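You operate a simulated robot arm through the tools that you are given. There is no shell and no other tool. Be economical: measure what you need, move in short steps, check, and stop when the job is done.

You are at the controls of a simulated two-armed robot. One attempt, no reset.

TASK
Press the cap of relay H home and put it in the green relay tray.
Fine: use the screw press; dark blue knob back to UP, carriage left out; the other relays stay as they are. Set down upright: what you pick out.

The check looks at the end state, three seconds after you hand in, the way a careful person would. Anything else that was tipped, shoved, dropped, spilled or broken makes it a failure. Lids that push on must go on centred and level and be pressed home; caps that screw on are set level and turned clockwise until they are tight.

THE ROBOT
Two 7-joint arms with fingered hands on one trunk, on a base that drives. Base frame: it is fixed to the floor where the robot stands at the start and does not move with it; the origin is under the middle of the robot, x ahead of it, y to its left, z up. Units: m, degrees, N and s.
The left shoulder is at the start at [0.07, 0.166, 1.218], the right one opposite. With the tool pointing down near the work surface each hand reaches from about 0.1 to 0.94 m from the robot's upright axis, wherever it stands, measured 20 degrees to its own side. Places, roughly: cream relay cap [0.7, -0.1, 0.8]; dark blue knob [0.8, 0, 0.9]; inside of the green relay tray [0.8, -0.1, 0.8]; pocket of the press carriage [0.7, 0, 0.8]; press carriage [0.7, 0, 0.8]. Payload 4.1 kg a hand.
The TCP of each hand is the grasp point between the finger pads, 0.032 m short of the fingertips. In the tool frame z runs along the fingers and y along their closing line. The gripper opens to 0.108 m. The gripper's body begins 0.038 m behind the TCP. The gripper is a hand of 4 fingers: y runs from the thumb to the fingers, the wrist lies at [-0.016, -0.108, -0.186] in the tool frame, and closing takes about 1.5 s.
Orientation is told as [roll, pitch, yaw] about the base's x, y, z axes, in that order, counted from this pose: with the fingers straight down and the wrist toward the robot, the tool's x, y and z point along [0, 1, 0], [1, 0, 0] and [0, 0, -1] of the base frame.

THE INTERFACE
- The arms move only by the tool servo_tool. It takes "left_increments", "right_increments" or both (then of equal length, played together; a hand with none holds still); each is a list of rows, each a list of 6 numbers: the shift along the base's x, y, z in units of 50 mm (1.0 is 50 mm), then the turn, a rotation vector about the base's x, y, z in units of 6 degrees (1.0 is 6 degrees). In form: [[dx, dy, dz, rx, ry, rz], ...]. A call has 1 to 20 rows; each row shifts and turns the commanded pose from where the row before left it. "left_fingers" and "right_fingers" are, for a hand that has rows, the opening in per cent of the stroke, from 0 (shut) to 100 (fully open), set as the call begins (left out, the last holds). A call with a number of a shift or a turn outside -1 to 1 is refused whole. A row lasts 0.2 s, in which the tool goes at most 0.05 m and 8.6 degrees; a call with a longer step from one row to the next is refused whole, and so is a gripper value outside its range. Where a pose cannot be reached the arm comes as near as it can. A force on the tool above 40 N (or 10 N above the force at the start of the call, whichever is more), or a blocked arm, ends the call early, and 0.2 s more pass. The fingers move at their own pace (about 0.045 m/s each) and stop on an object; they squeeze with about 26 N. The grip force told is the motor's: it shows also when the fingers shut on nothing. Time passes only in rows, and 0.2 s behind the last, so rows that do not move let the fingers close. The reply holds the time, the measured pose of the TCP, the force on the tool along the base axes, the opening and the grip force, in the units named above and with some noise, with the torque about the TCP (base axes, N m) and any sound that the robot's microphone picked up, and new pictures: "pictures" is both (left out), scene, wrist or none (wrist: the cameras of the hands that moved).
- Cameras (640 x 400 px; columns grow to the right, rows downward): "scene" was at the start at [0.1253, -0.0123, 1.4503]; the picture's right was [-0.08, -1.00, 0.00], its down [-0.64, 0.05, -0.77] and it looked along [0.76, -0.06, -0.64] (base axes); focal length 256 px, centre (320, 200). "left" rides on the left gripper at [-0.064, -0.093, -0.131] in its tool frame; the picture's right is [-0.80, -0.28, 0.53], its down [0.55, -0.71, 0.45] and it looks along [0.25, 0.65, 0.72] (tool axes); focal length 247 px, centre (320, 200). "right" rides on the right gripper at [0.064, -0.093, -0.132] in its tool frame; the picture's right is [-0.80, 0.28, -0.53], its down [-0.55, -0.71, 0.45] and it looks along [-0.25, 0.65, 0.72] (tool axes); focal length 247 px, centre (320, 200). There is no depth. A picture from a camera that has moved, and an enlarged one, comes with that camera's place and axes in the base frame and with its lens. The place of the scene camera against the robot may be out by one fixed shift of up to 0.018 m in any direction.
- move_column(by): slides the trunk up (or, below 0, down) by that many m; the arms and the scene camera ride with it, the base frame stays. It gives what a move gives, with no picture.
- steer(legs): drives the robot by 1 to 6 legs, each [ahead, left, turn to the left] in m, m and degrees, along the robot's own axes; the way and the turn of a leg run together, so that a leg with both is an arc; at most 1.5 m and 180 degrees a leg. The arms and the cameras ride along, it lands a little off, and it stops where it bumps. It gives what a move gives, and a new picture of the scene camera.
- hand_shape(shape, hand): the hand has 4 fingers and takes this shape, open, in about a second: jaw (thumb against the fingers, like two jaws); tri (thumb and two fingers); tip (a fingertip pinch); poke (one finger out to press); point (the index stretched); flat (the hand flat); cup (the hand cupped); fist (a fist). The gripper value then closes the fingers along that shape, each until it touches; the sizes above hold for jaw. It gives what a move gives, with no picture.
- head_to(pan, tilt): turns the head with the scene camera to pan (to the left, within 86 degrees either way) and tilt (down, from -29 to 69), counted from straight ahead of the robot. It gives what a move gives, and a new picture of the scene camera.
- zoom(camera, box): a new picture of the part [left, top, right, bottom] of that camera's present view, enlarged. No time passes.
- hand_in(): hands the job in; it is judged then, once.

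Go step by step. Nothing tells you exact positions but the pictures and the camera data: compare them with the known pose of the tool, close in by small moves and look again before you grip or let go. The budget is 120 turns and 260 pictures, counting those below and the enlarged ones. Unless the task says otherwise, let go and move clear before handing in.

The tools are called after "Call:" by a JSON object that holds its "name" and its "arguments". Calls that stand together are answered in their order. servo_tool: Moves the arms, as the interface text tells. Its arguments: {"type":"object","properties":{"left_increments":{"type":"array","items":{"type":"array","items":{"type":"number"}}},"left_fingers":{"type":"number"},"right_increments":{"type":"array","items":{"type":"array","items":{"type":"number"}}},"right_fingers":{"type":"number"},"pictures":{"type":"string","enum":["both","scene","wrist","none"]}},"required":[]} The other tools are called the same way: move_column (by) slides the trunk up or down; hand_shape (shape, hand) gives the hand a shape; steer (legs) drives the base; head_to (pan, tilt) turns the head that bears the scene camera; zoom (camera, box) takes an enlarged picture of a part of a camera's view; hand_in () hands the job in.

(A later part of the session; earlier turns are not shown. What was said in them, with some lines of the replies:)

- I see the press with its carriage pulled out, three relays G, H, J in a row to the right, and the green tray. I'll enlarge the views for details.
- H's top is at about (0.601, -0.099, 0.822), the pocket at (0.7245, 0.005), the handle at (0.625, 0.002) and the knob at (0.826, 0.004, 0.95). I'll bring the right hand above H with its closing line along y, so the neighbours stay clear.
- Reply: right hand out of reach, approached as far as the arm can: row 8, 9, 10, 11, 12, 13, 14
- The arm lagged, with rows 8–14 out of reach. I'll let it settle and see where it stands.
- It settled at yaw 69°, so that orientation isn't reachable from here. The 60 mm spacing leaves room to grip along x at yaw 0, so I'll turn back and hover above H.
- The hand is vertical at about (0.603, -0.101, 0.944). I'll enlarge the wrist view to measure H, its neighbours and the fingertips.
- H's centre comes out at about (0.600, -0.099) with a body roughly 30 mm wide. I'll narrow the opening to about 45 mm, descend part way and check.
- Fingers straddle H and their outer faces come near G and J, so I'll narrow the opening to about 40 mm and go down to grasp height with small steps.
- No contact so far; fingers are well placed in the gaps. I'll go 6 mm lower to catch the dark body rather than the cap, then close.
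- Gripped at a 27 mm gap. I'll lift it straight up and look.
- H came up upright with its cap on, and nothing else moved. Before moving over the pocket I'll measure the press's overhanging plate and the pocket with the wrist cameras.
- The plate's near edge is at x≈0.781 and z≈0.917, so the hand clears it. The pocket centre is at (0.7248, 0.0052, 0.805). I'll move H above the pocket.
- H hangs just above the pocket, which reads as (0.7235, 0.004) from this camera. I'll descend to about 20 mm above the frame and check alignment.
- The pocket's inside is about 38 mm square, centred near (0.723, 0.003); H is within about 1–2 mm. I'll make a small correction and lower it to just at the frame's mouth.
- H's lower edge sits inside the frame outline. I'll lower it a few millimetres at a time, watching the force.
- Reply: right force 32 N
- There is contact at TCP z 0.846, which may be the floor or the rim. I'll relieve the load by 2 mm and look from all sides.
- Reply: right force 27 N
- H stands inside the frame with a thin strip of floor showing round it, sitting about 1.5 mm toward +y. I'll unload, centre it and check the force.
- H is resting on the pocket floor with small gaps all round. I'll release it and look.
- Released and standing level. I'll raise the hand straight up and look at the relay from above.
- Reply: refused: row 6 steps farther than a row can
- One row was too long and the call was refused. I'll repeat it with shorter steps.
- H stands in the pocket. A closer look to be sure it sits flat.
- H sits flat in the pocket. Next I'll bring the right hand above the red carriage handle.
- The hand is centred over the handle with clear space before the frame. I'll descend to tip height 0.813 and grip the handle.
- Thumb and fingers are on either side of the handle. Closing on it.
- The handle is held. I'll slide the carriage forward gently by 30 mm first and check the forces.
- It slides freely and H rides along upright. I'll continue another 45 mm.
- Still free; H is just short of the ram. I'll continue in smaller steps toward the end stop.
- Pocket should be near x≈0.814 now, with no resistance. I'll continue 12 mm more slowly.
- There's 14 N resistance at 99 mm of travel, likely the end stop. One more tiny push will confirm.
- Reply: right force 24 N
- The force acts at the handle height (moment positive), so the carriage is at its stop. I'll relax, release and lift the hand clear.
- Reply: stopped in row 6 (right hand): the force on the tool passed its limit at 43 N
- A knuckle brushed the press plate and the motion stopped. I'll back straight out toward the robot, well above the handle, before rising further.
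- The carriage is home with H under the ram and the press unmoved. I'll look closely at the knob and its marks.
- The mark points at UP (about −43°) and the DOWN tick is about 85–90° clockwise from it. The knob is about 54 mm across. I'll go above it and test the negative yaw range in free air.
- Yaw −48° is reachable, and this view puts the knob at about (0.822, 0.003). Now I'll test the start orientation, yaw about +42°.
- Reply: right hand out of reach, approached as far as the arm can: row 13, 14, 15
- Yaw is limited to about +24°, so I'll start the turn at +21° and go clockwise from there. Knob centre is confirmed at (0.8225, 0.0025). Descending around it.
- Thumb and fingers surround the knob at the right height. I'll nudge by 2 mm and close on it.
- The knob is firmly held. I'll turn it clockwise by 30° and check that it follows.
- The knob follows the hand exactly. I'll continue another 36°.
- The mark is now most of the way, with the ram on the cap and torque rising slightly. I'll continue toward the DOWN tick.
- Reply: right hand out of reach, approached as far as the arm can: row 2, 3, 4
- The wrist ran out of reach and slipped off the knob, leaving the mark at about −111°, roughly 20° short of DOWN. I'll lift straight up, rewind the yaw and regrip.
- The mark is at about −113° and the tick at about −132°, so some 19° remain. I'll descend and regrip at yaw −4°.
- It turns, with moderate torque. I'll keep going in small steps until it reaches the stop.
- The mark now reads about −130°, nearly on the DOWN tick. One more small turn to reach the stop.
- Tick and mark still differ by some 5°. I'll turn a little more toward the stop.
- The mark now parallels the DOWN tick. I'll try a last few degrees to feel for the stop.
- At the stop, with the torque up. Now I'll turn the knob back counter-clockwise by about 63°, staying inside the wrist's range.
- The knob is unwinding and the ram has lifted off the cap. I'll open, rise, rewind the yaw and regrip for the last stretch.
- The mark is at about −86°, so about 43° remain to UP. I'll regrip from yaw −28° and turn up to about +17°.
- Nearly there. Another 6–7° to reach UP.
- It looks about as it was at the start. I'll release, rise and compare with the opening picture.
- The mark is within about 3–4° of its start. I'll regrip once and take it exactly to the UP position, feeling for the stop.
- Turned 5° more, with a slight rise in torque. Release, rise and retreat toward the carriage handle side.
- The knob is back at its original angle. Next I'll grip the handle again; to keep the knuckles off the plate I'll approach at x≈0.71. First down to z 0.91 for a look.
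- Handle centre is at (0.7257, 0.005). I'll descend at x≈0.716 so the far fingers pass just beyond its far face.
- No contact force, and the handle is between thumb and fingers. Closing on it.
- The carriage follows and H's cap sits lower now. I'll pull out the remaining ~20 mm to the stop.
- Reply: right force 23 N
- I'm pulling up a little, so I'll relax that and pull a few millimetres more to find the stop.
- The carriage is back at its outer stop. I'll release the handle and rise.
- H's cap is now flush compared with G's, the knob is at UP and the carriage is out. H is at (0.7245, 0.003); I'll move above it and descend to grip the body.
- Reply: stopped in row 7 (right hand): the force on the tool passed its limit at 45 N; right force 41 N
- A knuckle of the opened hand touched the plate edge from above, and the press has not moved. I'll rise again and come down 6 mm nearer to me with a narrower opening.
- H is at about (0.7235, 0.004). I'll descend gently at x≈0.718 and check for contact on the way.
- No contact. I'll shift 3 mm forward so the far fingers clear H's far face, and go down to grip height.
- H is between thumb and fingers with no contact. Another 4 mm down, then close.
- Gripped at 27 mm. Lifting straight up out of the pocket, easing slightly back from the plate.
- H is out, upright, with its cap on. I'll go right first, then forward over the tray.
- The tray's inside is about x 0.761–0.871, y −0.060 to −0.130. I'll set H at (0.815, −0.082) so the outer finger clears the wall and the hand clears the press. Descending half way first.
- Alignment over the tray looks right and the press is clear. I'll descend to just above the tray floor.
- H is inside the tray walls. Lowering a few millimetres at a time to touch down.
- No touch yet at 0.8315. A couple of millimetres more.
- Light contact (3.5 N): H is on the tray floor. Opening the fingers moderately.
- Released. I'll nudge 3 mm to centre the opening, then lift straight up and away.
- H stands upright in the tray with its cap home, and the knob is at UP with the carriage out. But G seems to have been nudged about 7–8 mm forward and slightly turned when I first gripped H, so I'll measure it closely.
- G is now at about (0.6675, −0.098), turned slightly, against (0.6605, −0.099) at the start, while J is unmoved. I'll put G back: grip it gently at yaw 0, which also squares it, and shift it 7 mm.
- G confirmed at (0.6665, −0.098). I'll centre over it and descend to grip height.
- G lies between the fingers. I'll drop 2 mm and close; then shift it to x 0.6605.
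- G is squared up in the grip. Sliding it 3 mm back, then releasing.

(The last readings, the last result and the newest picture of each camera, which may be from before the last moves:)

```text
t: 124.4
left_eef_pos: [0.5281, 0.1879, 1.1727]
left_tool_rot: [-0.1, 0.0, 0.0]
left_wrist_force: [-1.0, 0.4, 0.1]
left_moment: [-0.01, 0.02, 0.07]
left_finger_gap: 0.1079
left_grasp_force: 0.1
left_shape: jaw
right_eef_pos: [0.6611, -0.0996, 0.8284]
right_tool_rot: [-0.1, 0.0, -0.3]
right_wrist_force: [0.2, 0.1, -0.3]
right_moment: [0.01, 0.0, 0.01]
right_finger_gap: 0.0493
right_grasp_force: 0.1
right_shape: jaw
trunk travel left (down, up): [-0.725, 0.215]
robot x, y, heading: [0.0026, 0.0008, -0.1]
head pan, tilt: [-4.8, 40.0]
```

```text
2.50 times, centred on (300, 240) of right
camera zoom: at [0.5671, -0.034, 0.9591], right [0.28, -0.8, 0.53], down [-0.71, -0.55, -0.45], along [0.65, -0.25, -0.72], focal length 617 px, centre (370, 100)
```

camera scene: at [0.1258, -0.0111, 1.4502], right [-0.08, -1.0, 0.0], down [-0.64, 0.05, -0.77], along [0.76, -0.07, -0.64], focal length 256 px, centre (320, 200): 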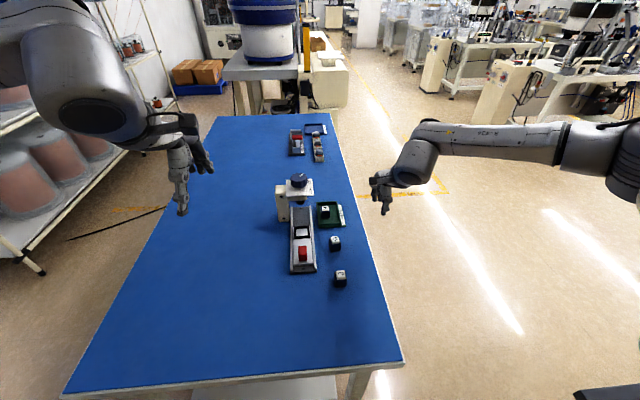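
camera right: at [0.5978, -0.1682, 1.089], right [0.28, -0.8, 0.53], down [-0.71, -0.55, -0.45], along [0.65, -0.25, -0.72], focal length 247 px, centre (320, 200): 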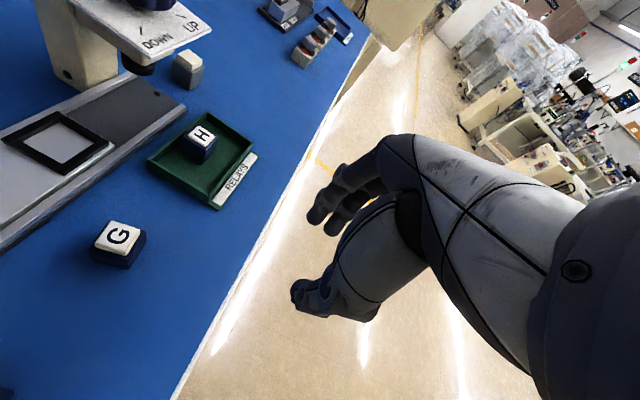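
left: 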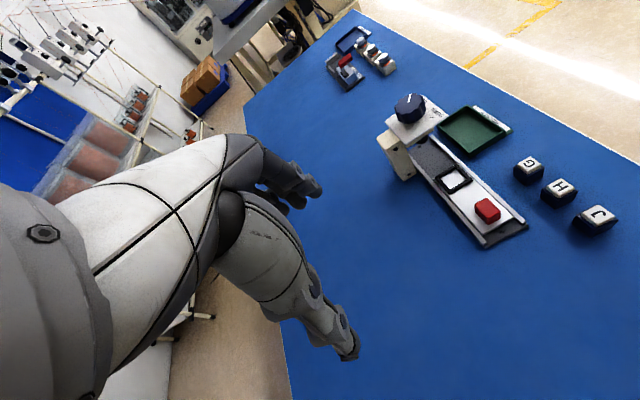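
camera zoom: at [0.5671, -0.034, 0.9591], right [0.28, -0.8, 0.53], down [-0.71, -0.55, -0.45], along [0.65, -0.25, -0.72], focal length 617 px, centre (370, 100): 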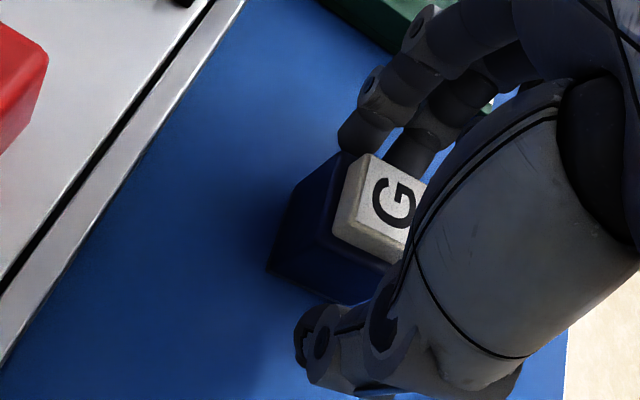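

Released and standing. I'll ease 3 mm forward to free the far fingers, rise straight up and retreat to the side.

Call:
{"name": "servo_tool", "arguments": {"right_increments": [[0.06, 0, 0, 0, 0, 0], [0, 0, 0.15, 0, 0, 0], [0, 0, 0.3, 0, 0, 0], [0, 0, 0.5, 0, 0, 0], [0, 0, 0.6, 0, 0, 0], [0, 0, 0.6, 0, 0, 0], [0, -0.6, 0.5, 0, 0, 0], [-0.2, -0.8, 0.4, 0, 0, 0], [-0.3, -0.8, 0.3, 0, 0, 0], [-0.3, -0.8, 0.3, 0, 0, 0], [0, -0.6, 0, 0, 0, 0], [0, 0, 0, 0, 0, 0]]}}

Call:
{"name": "zoom", "arguments": {"camera": "left", "box": [360, 80, 640, 255]}}

Call:
{"name": "zoom", "arguments": {"camera": "scene", "box": [260, 160, 380, 300]}}

Call:
{"name": "zoom", "arguments": {"camera": "left", "box": [430, 90, 500, 150]}}

```text
t: 127.0
left_eef_pos: [0.5288, 0.1884, 1.1742]
left_tool_rot: [-0.1, 0.0, 0.0]
left_wrist_force: [0.0, 0.0, 0.1]
left_moment: [-0.02, -0.01, -0.03]
left_finger_gap: 0.1072
left_grasp_force: 0.0
left_shape: jaw
right_eef_pos: [0.6256, -0.279, 1.0126]
right_tool_rot: [-0.2, 0.0, -0.1]
right_wrist_force: [0.4, 0.4, 0.6]
right_moment: [-0.02, 0.0, 0.02]
right_finger_gap: 0.0497
right_grasp_force: 0.1
right_shape: jaw
trunk travel left (down, up): [-0.725, 0.215]
robot x, y, heading: [-0.0013, 0.001, 0.0]
head pan, tilt: [-4.8, 40.0]
camera scene: at [0.1252, -0.0115, 1.4503], right [-0.08, -1.0, 0.0], down [-0.64, 0.05, -0.77], along [0.76, -0.07, -0.64], focal length 256 px, centre (320, 200)
camera right: at [0.5321, -0.2149, 1.1431], right [0.28, -0.8, 0.53], down [-0.71, -0.55, -0.45], along [0.65, -0.25, -0.72], focal length 247 px, centre (320, 200)
```

scene: 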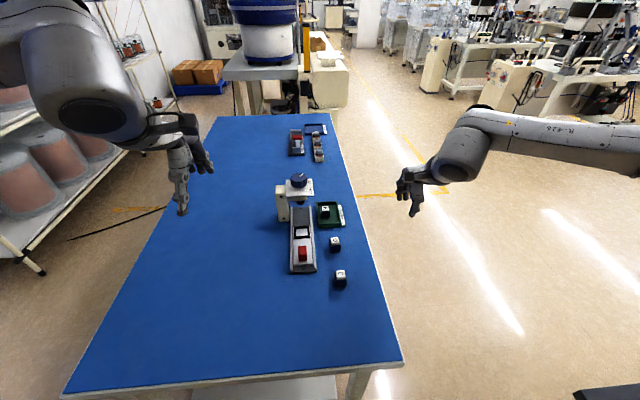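
right: 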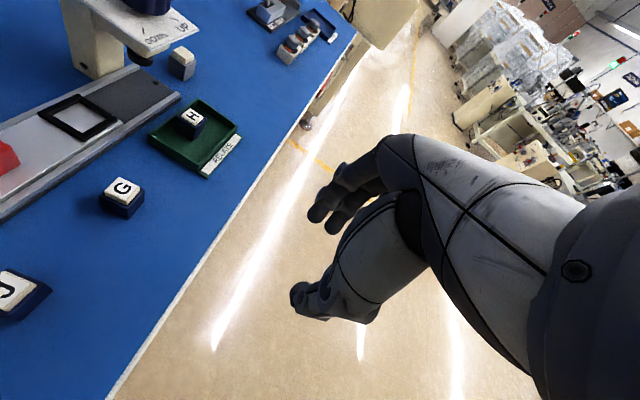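

```text
2.29 times, centred on (500, 168) of left
camera zoom: at [0.4367, 0.1228, 1.3046], right [-0.28, -0.8, -0.53], down [-0.71, 0.55, -0.45], along [0.65, 0.25, -0.72], focal length 564 px, centre (-91, 274)
```

zoom: 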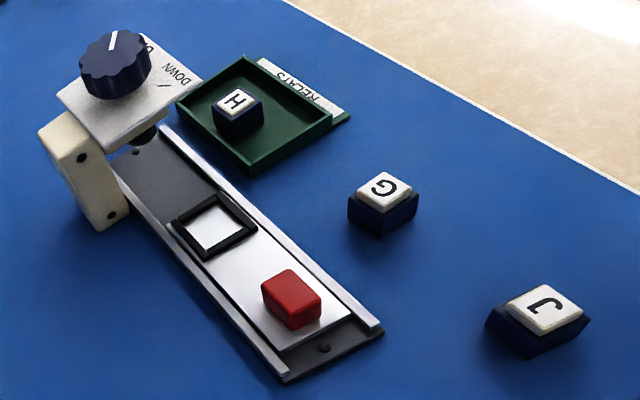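

```text
2.86 times, centred on (320, 230) of scene
camera zoom: at [0.1252, -0.0115, 1.4503], right [-0.08, -1.0, 0.0], down [-0.64, 0.05, -0.77], along [0.76, -0.07, -0.64], focal length 730 px, centre (320, 114)
```

zoom: 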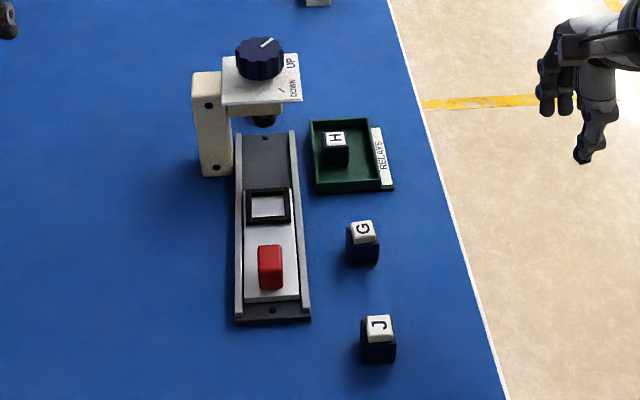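

```text
6.67 times, centred on (465, 120) of left
camera zoom: at [0.4367, 0.1228, 1.3046], right [-0.28, -0.8, -0.53], down [-0.71, 0.55, -0.45], along [0.65, 0.25, -0.72], focal length 1646 px, centre (-647, 733)
```

zoom: 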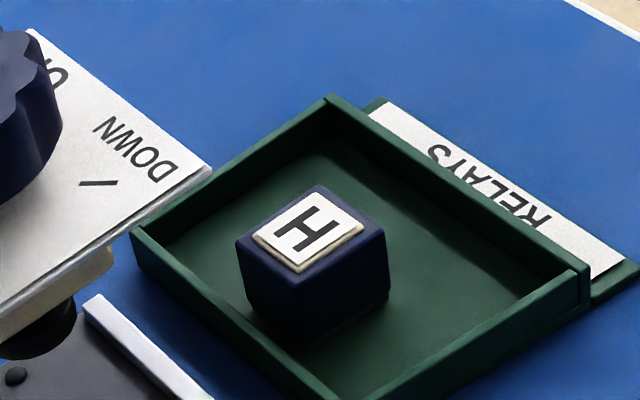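

The same views as at the start now match: knob at UP, carriage out, G and J in place. H stands upright in the green tray with its cap home, and the hands are clear, so I'm handing in.

Call:
{"name": "hand_in", "arguments": {}}

```text
The job is handed in.
```

I pressed relay H's cap home with the screw press and set H upright in the green tray. The dark blue knob is back at UP and the carriage is out.

- **Relay G:** I nudged it about 7–8 mm, with a slight turn, while picking up H. I put it back, and in the last pictures it matches its starting place to within a pixel or three.
- **Relay J:** it did not move.
- **Press:** the hand touched the press plate twice. The press did not shift in the pictures.
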